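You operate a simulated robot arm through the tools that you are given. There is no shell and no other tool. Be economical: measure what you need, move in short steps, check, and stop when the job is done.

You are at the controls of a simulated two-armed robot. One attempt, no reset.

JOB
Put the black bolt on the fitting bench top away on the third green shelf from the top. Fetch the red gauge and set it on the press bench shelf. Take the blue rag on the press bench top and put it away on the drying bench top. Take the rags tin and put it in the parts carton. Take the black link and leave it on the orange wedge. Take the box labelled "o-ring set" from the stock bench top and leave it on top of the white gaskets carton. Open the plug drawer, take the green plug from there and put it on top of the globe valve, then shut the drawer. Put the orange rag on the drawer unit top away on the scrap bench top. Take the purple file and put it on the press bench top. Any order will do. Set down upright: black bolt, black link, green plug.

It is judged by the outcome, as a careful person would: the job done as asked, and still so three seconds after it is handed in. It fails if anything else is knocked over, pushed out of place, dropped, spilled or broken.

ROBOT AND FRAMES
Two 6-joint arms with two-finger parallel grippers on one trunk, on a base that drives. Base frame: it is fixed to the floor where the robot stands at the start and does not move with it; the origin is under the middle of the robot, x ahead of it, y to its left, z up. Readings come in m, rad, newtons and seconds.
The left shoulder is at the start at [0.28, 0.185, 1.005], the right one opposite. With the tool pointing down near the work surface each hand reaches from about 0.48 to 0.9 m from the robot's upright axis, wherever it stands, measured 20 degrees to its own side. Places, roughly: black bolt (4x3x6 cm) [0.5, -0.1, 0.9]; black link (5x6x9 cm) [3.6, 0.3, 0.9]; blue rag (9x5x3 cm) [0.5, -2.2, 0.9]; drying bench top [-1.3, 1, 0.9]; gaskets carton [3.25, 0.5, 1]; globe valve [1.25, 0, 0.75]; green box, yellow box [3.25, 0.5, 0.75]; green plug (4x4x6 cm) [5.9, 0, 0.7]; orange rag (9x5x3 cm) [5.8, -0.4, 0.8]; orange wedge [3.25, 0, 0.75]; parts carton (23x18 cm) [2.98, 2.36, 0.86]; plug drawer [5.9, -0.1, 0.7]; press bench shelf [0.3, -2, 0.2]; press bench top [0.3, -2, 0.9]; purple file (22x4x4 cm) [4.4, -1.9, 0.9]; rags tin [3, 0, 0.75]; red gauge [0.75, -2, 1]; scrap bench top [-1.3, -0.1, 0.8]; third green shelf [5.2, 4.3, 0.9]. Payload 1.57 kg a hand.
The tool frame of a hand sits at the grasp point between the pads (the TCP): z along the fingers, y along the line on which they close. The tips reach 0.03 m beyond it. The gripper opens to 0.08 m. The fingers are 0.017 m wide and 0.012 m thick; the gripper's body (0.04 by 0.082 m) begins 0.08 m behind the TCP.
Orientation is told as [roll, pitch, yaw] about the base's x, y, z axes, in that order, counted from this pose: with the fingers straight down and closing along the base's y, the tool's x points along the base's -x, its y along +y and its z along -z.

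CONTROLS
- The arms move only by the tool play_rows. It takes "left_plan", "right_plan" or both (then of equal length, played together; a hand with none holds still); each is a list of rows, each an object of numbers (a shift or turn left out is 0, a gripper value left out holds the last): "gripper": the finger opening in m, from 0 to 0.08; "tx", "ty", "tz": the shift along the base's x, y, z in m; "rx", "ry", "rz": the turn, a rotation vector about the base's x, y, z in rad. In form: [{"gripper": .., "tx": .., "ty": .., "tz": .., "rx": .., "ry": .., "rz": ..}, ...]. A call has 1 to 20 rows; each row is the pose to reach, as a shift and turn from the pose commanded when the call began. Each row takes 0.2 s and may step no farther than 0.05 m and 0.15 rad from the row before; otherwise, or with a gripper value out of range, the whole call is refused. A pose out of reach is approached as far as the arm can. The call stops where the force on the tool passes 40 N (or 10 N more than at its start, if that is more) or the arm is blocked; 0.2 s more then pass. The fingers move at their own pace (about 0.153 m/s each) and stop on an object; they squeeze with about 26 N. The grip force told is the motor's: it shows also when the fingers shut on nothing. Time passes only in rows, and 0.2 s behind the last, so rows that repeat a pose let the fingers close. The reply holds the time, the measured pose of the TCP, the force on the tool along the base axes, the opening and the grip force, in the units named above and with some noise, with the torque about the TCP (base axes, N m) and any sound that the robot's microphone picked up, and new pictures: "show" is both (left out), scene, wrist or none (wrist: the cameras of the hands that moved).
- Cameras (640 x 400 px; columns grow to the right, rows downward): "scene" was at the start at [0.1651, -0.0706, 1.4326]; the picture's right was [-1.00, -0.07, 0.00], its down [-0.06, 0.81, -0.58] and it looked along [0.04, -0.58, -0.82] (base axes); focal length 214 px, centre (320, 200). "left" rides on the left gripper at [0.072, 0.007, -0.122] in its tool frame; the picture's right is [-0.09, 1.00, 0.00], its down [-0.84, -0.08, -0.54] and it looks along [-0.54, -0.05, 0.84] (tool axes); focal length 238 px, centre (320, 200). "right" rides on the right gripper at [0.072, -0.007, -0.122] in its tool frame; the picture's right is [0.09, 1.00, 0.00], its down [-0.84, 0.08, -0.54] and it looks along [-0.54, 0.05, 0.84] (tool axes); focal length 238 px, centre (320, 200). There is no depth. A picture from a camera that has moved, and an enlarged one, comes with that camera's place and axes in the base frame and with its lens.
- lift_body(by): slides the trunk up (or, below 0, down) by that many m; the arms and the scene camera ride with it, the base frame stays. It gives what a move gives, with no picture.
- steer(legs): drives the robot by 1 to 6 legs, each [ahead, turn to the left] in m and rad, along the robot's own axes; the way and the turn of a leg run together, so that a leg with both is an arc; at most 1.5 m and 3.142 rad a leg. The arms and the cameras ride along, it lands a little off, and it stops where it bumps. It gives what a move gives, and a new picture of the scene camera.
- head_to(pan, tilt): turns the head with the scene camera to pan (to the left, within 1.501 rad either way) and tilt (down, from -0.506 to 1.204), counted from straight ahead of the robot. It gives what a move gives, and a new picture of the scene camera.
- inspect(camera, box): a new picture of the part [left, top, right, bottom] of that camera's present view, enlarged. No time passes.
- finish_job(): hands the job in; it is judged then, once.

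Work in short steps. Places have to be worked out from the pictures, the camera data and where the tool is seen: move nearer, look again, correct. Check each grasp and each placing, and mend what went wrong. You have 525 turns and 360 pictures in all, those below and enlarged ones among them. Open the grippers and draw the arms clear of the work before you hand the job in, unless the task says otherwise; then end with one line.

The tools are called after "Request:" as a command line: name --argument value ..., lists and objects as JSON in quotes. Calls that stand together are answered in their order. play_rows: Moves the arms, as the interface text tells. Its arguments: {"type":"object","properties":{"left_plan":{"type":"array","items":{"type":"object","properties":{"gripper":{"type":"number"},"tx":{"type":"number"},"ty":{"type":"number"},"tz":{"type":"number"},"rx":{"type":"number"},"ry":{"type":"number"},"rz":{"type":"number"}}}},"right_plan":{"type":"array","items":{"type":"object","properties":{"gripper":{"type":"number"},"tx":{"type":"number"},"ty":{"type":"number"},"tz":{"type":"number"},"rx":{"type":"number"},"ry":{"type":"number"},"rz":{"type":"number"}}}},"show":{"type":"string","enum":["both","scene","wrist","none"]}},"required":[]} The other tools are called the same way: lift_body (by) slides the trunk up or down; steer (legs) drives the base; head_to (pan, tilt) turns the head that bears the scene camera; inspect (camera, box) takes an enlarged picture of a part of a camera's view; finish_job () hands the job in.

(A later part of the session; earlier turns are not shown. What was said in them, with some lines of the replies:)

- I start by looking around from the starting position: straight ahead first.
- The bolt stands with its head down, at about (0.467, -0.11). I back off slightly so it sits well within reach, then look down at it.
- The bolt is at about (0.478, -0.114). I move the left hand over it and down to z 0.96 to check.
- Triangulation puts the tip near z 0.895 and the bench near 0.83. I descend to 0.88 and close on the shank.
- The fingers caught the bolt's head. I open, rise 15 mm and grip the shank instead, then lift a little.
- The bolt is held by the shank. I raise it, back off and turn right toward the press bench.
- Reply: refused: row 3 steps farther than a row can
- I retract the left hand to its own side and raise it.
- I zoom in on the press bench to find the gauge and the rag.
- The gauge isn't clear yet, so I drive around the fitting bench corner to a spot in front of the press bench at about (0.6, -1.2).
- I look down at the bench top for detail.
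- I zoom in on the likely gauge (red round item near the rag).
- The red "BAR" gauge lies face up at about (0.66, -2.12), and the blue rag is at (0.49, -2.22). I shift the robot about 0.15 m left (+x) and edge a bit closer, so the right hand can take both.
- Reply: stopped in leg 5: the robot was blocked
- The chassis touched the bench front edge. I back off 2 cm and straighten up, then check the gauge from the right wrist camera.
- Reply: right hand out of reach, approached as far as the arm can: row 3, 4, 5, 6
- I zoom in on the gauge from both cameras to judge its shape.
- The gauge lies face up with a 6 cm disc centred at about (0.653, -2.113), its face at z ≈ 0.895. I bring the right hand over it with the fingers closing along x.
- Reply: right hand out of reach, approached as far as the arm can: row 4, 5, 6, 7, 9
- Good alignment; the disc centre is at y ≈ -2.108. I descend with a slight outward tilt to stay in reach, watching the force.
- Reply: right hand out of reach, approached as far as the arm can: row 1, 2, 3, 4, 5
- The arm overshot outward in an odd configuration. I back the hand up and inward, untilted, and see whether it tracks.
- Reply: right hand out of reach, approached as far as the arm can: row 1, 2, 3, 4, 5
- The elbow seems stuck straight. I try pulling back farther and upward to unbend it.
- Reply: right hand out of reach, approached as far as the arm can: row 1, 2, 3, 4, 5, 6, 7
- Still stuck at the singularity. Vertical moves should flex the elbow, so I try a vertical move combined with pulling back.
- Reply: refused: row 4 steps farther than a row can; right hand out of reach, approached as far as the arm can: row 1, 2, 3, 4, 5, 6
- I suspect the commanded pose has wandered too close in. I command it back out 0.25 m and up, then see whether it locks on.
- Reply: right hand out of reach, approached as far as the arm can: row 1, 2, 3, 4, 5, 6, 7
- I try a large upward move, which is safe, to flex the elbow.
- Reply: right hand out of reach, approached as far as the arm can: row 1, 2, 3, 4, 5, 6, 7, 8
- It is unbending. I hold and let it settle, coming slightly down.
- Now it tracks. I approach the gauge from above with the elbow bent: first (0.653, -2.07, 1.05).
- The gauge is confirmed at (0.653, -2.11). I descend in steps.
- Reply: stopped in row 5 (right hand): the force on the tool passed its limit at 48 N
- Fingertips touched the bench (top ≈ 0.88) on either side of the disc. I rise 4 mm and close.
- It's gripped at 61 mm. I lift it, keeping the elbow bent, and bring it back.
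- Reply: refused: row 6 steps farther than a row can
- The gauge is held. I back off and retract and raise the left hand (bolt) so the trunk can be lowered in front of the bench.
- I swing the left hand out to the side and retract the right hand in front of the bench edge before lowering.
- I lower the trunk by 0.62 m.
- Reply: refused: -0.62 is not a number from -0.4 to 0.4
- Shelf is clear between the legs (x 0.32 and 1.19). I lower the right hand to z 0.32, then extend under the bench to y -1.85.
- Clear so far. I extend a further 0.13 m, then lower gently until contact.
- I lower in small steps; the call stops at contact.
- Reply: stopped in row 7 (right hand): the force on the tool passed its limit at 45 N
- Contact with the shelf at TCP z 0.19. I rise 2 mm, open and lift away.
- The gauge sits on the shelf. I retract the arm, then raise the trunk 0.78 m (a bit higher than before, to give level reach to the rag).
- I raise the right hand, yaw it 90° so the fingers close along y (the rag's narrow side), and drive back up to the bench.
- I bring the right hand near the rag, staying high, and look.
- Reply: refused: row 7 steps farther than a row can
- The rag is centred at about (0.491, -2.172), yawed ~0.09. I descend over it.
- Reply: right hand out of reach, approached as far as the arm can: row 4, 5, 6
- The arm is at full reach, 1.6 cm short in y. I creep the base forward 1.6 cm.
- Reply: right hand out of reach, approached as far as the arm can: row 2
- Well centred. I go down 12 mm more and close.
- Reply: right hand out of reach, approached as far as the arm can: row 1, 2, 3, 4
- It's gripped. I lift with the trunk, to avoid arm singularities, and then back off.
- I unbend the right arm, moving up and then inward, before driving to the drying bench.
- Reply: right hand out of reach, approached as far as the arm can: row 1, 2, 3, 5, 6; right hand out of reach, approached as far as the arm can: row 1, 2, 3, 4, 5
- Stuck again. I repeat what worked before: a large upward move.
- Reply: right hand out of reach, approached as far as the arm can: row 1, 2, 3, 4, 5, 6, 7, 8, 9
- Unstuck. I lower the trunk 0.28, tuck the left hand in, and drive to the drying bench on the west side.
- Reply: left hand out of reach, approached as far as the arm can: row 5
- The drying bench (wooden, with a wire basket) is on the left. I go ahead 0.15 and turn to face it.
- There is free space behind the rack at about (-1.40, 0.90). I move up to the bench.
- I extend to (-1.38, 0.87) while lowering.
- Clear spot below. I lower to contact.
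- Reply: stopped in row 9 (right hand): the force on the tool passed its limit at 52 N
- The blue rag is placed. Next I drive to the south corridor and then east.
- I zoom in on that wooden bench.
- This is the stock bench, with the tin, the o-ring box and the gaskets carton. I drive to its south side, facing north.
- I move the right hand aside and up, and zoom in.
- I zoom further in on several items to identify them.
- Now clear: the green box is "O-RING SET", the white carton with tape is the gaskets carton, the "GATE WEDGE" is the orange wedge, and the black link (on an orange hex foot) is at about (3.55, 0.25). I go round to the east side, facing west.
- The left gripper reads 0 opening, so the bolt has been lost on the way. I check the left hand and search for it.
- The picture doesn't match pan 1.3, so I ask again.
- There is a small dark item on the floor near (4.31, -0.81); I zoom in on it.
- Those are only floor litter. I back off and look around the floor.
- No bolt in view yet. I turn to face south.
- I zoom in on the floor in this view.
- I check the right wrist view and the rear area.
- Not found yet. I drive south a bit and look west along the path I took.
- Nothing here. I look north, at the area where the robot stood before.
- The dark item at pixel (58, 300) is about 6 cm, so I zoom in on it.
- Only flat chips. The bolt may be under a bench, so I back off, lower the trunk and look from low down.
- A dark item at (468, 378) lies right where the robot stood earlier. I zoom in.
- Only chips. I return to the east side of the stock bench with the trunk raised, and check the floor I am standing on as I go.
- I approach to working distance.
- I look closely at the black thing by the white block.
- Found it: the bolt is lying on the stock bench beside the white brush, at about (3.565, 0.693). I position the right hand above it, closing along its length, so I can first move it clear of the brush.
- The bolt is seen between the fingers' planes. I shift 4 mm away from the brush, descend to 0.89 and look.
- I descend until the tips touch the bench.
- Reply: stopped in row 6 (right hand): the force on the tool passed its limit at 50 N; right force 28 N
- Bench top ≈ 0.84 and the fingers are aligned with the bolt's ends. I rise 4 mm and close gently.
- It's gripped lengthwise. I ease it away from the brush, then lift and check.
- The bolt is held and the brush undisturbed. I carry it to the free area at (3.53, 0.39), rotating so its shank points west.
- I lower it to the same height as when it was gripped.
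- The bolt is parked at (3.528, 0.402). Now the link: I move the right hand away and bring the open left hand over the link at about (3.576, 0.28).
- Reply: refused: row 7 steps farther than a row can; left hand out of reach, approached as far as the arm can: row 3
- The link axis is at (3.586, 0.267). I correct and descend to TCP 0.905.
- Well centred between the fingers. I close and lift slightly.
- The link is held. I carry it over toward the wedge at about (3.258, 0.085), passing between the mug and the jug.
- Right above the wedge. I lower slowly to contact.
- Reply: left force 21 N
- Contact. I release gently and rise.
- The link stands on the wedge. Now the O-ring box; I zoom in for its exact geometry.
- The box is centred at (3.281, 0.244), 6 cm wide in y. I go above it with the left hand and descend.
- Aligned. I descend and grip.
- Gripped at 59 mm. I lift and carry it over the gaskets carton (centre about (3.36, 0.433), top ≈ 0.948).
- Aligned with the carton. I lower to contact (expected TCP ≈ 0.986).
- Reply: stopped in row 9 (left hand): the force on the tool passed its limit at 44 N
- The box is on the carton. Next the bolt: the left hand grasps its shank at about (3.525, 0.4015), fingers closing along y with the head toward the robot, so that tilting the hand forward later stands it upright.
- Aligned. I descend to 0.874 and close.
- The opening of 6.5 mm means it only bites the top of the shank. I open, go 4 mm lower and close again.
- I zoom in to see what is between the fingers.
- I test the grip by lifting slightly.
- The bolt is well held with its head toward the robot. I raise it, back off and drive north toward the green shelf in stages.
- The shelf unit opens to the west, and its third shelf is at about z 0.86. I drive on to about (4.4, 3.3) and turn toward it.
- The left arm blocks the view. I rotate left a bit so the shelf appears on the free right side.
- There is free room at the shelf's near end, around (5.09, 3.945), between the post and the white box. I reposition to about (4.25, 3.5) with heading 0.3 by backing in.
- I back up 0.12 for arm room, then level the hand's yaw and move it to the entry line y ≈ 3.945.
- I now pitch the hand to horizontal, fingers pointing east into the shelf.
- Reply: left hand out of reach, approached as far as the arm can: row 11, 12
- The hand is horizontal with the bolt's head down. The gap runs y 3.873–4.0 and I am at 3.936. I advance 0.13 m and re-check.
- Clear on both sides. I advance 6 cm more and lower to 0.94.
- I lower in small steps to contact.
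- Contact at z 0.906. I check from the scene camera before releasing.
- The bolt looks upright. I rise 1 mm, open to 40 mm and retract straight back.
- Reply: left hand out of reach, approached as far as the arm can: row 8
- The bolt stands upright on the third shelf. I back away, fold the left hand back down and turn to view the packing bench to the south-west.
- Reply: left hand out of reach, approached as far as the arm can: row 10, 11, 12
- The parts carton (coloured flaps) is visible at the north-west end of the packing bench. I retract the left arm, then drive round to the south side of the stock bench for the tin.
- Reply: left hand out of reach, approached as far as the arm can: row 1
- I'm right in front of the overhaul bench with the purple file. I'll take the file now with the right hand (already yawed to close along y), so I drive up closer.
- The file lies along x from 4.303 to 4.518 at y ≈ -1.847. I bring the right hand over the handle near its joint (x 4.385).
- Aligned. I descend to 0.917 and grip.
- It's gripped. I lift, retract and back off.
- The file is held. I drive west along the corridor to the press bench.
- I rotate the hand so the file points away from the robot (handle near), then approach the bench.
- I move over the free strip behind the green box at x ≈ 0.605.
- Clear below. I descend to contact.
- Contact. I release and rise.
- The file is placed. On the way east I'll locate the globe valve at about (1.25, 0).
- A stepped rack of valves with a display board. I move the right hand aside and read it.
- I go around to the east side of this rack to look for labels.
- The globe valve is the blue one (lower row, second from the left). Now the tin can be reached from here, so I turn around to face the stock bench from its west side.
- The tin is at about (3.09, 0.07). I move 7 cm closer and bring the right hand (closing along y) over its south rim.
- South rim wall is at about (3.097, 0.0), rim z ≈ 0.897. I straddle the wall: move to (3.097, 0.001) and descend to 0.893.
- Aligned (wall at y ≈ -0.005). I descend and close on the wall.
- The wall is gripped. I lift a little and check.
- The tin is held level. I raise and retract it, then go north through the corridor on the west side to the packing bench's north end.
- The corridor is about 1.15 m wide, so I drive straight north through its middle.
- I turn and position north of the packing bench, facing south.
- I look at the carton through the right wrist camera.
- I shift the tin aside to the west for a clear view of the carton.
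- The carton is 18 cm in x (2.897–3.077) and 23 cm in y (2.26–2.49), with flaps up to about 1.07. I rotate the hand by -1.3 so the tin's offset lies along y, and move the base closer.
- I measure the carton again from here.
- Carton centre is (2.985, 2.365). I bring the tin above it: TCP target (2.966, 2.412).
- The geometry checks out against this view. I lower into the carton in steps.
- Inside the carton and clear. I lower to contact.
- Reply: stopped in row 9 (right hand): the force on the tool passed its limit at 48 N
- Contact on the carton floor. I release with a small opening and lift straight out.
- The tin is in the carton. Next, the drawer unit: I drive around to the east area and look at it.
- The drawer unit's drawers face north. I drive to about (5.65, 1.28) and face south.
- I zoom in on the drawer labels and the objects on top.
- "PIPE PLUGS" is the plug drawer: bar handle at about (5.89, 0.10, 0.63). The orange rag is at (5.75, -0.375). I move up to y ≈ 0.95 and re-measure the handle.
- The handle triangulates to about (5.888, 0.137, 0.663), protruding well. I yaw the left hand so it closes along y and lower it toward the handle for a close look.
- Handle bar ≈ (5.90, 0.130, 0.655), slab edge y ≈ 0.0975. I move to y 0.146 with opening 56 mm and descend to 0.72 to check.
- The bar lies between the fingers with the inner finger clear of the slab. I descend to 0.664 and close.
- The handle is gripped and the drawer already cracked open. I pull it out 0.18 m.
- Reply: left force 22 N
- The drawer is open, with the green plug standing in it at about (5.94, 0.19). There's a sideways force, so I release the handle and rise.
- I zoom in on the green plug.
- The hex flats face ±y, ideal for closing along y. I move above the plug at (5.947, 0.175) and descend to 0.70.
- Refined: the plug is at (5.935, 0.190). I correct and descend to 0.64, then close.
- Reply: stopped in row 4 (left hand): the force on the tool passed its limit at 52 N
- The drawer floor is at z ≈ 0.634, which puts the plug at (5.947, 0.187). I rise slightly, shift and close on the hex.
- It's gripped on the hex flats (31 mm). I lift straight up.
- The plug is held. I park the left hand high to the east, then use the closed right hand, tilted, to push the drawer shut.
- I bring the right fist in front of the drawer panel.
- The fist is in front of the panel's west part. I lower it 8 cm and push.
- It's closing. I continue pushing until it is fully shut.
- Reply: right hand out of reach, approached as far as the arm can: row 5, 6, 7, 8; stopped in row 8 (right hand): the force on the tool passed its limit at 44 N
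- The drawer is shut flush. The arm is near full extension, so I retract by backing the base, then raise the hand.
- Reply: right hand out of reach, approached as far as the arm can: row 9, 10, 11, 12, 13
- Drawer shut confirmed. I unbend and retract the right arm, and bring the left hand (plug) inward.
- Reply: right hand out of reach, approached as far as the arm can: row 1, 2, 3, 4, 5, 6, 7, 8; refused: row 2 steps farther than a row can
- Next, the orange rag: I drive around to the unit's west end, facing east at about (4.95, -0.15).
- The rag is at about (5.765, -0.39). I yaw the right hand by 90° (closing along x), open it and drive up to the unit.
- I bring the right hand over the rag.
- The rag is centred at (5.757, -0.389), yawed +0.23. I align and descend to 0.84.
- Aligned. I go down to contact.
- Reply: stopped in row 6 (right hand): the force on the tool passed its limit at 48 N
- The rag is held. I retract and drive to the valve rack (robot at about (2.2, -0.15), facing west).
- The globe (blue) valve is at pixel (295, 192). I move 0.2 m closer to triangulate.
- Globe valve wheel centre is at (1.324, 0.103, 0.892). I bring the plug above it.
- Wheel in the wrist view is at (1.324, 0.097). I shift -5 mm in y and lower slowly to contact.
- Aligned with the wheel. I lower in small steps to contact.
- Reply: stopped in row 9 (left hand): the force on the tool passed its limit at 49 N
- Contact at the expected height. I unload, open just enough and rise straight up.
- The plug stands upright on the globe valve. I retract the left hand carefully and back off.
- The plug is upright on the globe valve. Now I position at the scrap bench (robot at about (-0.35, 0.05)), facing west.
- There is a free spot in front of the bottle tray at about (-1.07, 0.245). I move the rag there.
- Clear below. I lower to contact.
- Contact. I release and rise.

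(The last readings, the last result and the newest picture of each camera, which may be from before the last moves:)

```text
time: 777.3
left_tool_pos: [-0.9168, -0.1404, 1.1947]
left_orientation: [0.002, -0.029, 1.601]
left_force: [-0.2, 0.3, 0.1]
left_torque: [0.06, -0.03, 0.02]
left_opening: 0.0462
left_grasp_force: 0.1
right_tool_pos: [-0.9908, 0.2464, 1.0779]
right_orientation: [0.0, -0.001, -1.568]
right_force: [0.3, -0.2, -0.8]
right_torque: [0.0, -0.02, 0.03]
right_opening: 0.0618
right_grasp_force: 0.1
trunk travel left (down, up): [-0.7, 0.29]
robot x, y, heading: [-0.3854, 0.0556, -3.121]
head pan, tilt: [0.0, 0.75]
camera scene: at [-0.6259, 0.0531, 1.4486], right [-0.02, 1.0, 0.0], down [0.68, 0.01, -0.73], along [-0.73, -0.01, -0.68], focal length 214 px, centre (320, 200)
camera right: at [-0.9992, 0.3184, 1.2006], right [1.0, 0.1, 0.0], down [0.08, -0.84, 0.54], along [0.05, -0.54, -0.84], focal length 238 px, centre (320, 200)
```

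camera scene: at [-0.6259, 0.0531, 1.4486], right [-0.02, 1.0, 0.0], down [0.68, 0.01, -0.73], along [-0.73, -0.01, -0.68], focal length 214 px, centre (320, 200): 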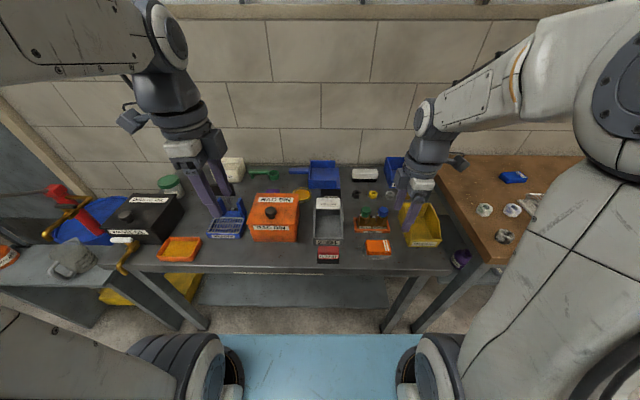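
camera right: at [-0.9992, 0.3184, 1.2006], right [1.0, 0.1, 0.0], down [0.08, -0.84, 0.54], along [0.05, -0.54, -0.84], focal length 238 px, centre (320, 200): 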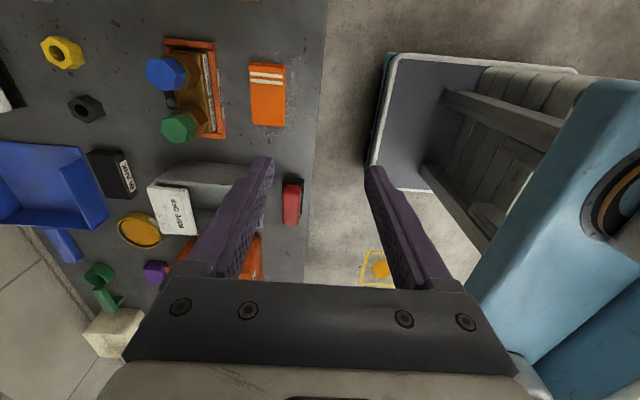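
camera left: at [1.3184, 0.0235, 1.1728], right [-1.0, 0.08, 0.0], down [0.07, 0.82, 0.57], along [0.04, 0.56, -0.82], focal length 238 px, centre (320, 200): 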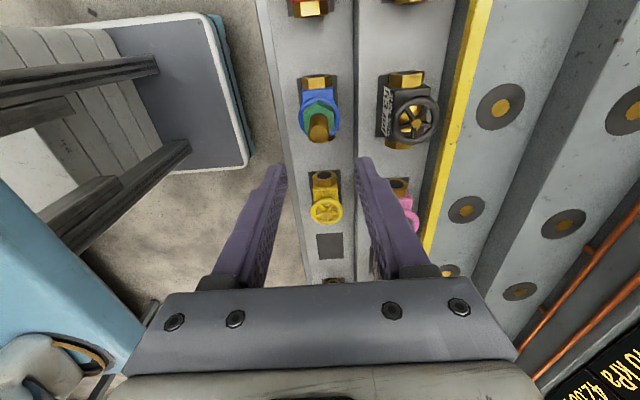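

All items are placed. As a check I drive back east for a look at the stock bench (link on wedge, o-ring box on carton).

Request:
steer --legs '[[-0.05, 0], [0, 1.55], [0.9, 0], [0, 1.57], [1.5, 0], [0.7, 0]]'

Request:
head_to --pan 0.35 --tilt 0.35

Request:
inspect --camera "scene" --box '[200, 140, 440, 290]'

```text
time: 800.7
left_tool_pos: [2.39, -0.6325, 1.194]
left_orientation: [0.005, -0.029, -1.559]
left_force: [0.2, -0.2, -0.6]
left_torque: [0.02, -0.02, 0.01]
left_opening: 0.0459
left_grasp_force: 0.1
right_tool_pos: [2.4589, -1.0207, 1.0769]
right_orientation: [-0.003, 0.0, 1.561]
right_force: [0.8, -0.3, 0.2]
right_torque: [0.03, -0.01, 0.01]
right_opening: 0.062
right_grasp_force: 0.2
trunk travel left (down, up): [-0.7, 0.29]
robot x, y, heading: [1.8566, -0.8223, 0.001]
head pan, tilt: [0.0, 0.75]
camera scene: at [2.0967, -0.8178, 1.4486], right [0.0, -1.0, 0.0], down [-0.68, 0.0, -0.73], along [0.73, 0.0, -0.68], focal length 214 px, centre (320, 200)
```

scene: 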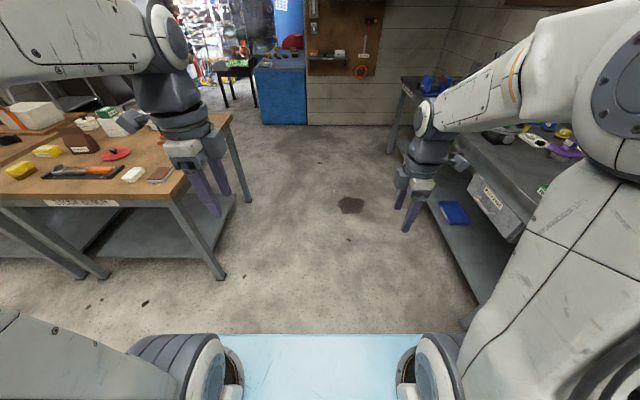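

```text
time: 801.6
left_tool_pos: [2.3906, -0.6309, 1.1942]
left_orientation: [0.002, -0.03, -1.56]
left_force: [-0.3, 1.0, 0.2]
left_torque: [-0.01, -0.02, 0.01]
left_opening: 0.046
left_grasp_force: 0.0
right_tool_pos: [2.4603, -1.0193, 1.077]
right_orientation: [-0.001, 0.0, 1.561]
right_force: [-0.9, -0.4, 0.1]
right_torque: [0.03, 0.02, -0.02]
right_opening: 0.0621
right_grasp_force: 0.0
trunk travel left (down, up): [-0.7, 0.29]
robot x, y, heading: [1.8543, -0.8195, 0.011]
head pan, tilt: [0.351, 0.351]
camera scene: at [2.1013, -0.7858, 1.4842], right [0.35, -0.94, 0.0], down [-0.32, -0.12, -0.94], along [0.88, 0.33, -0.34], focal length 214 px, centre (320, 200)
```

scene: 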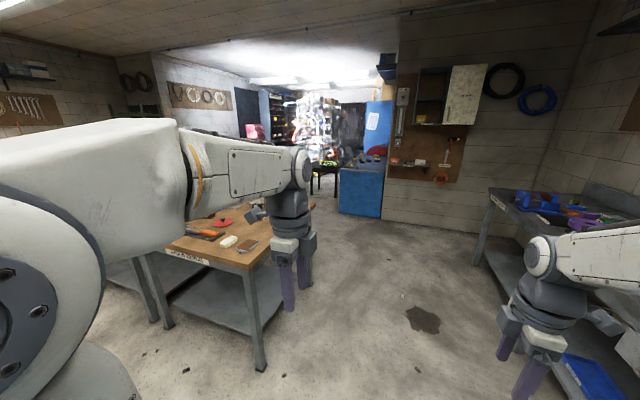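

```text
2.67 times, centred on (320, 215) of scene
camera zoom: at [2.1013, -0.7858, 1.4842], right [0.35, -0.94, 0.0], down [-0.32, -0.12, -0.94], along [0.88, 0.33, -0.34], focal length 572 px, centre (320, 160)
```

zoom: 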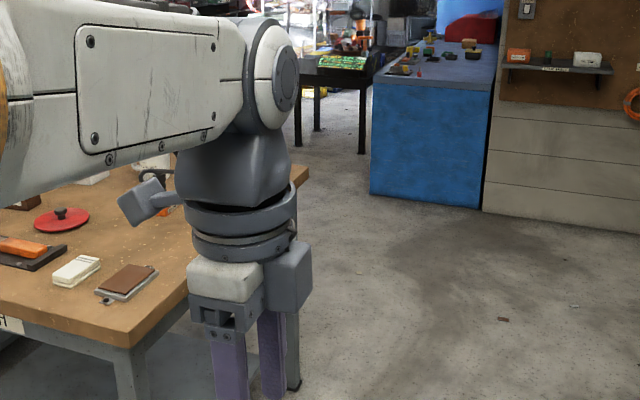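

The arm blocks the view, so I drive on to the bench's south side.

Request:
steer --legs '[[1.15, 0], [0, 1.57]]'

Request:
head_to --pan 0 --tilt 0.6

Request:
inspect --camera "scene" --box '[230, 130, 430, 270]'

```text
time: 811.3
left_tool_pos: [2.8225, -0.276, 1.1934]
left_orientation: [0.001, -0.029, 0.024]
left_force: [0.5, -0.9, -0.2]
left_torque: [-0.02, 0.01, -0.02]
left_opening: 0.046
left_grasp_force: 0.1
right_tool_pos: [3.211, -0.2048, 1.0775]
right_orientation: [-0.002, 0.001, 3.14]
right_force: [1.3, 0.0, 0.0]
right_torque: [0.0, -0.03, 0.03]
right_opening: 0.0622
right_grasp_force: 0.1
trunk travel left (down, up): [-0.7, 0.29]
robot x, y, heading: [3.018, -0.8131, 1.586]
head pan, tilt: [0.351, 0.351]
camera scene: at [2.9814, -0.5625, 1.4842], right [0.93, 0.36, 0.0], down [0.12, -0.32, -0.94], along [-0.34, 0.88, -0.34], focal length 214 px, centre (320, 200)
```

scene: 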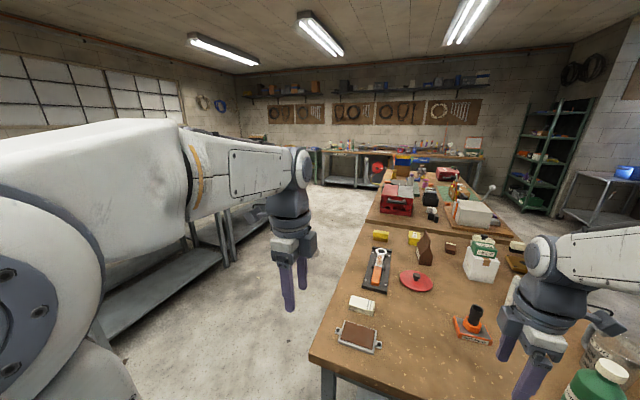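

```text
time: 812.2
left_tool_pos: [2.8225, -0.2761, 1.194]
left_orientation: [0.003, -0.03, 0.023]
left_force: [0.2, 0.0, -1.0]
left_torque: [-0.04, 0.02, 0.0]
left_opening: 0.0458
left_grasp_force: 0.0
right_tool_pos: [3.2109, -0.2033, 1.0786]
right_orientation: [0.0, 0.0, 3.14]
right_force: [0.7, -0.4, -1.0]
right_torque: [-0.01, 0.05, -0.01]
right_opening: 0.0621
right_grasp_force: 0.1
trunk travel left (down, up): [-0.7, 0.29]
robot x, y, heading: [3.0142, -0.8126, 1.589]
head pan, tilt: [0.0, 0.6]
camera scene: at [3.0132, -0.561, 1.4615], right [1.0, 0.02, 0.0], down [0.01, -0.56, -0.83], along [-0.01, 0.83, -0.56], focal length 214 px, centre (320, 200)
```

scene: 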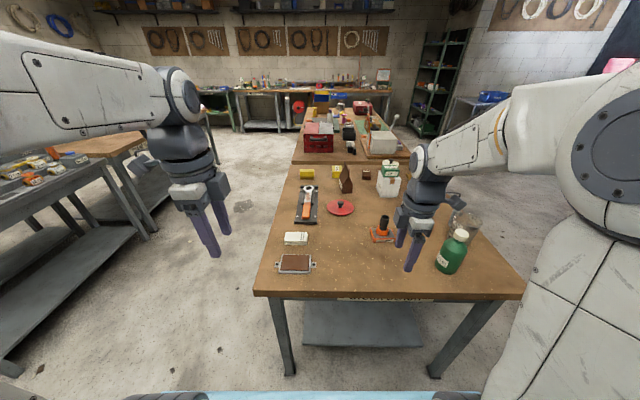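

```text
2.86 times, centred on (330, 200) of scene
camera zoom: at [3.0132, -0.561, 1.4615], right [1.0, 0.02, 0.0], down [0.01, -0.56, -0.83], along [-0.01, 0.83, -0.56], focal length 613 px, centre (291, 200)
```

zoom: 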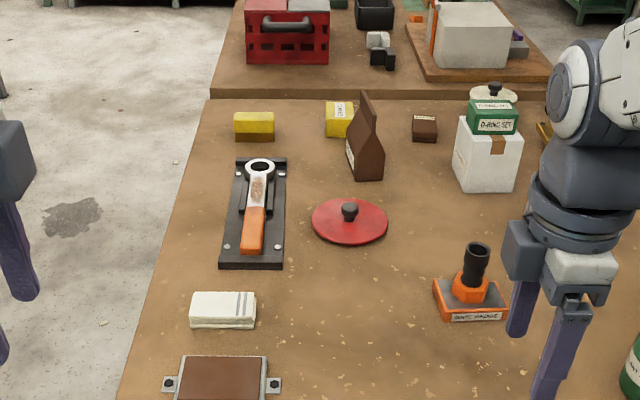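

The link on the wedge and the o-ring box on the carton are both fine. I back off, clear of the bench, and open both grippers.

Request:
steer --legs '[[-0.3, 0]]'

Request:
play_rows --left_plan '[{"gripper": 0.08}, {"gripper": 0.08}, {"gripper": 0.08}]' --right_plan '[{"gripper": 0.08}, {"gripper": 0.08}, {"gripper": 0.08}]' --show "scene"

```text
time: 814.2
left_tool_pos: [2.8267, -0.5727, 1.1936]
left_orientation: [0.001, -0.029, 0.025]
left_force: [-1.2, -0.3, 0.4]
left_torque: [-0.02, -0.03, -0.02]
left_opening: 0.0461
left_grasp_force: 0.0
right_tool_pos: [3.2129, -0.4974, 1.0766]
right_orientation: [-0.002, -0.002, -3.138]
right_force: [-0.2, 0.2, -0.2]
right_torque: [0.0, -0.01, 0.03]
right_opening: 0.062
right_grasp_force: 0.0
trunk travel left (down, up): [-0.7, 0.29]
robot x, y, heading: [3.0216, -1.1083, 1.587]
head pan, tilt: [0.0, 0.6]
camera scene: at [3.0173, -0.856, 1.4614], right [1.0, 0.02, 0.0], down [0.01, -0.57, -0.82], along [-0.02, 0.82, -0.57], focal length 214 px, centre (320, 200)
```

scene: 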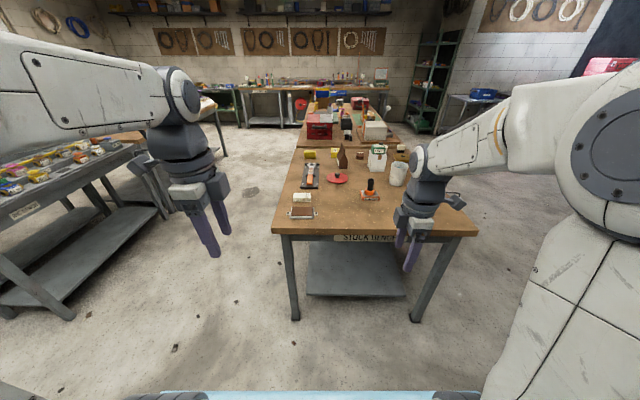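

```text
time: 815.0
left_tool_pos: [2.8259, -0.5721, 1.1933]
left_orientation: [0.001, -0.029, 0.026]
left_force: [-0.4, -0.2, 0.2]
left_torque: [0.01, -0.01, -0.02]
left_opening: 0.0799
left_grasp_force: 0.1
right_tool_pos: [3.2139, -0.4977, 1.0766]
right_orientation: [-0.003, -0.001, -3.138]
right_force: [0.1, 0.0, -0.5]
right_torque: [0.02, -0.02, 0.0]
right_opening: 0.08
right_grasp_force: 0.1
trunk travel left (down, up): [-0.7, 0.29]
robot x, y, heading: [3.0241, -1.105, 1.593]
head pan, tilt: [0.0, 0.6]
camera scene: at [3.0173, -0.8563, 1.4615], right [1.0, 0.02, 0.0], down [0.01, -0.56, -0.83], along [-0.02, 0.82, -0.56], focal length 214 px, centre (320, 200)
```

scene: 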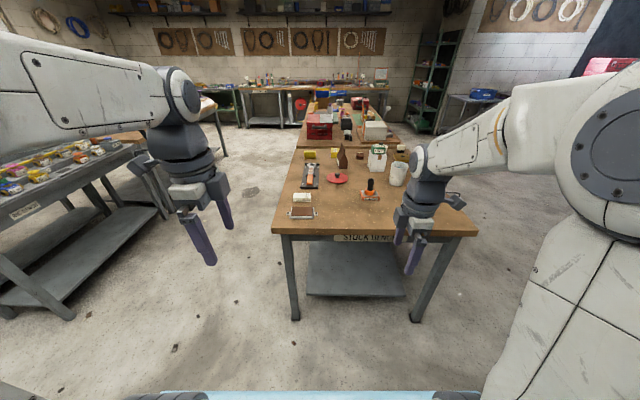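

All nine placements are done, the grippers are open and the arms are clear. I hand the job in.

Request:
finish_job

```text
The job is handed in.
```

All nine items are in their requested places and the plug drawer is shut; the black bolt slipped from the gripper onto the stock bench on the way, and I picked it up and stood it upright on the third green shelf.
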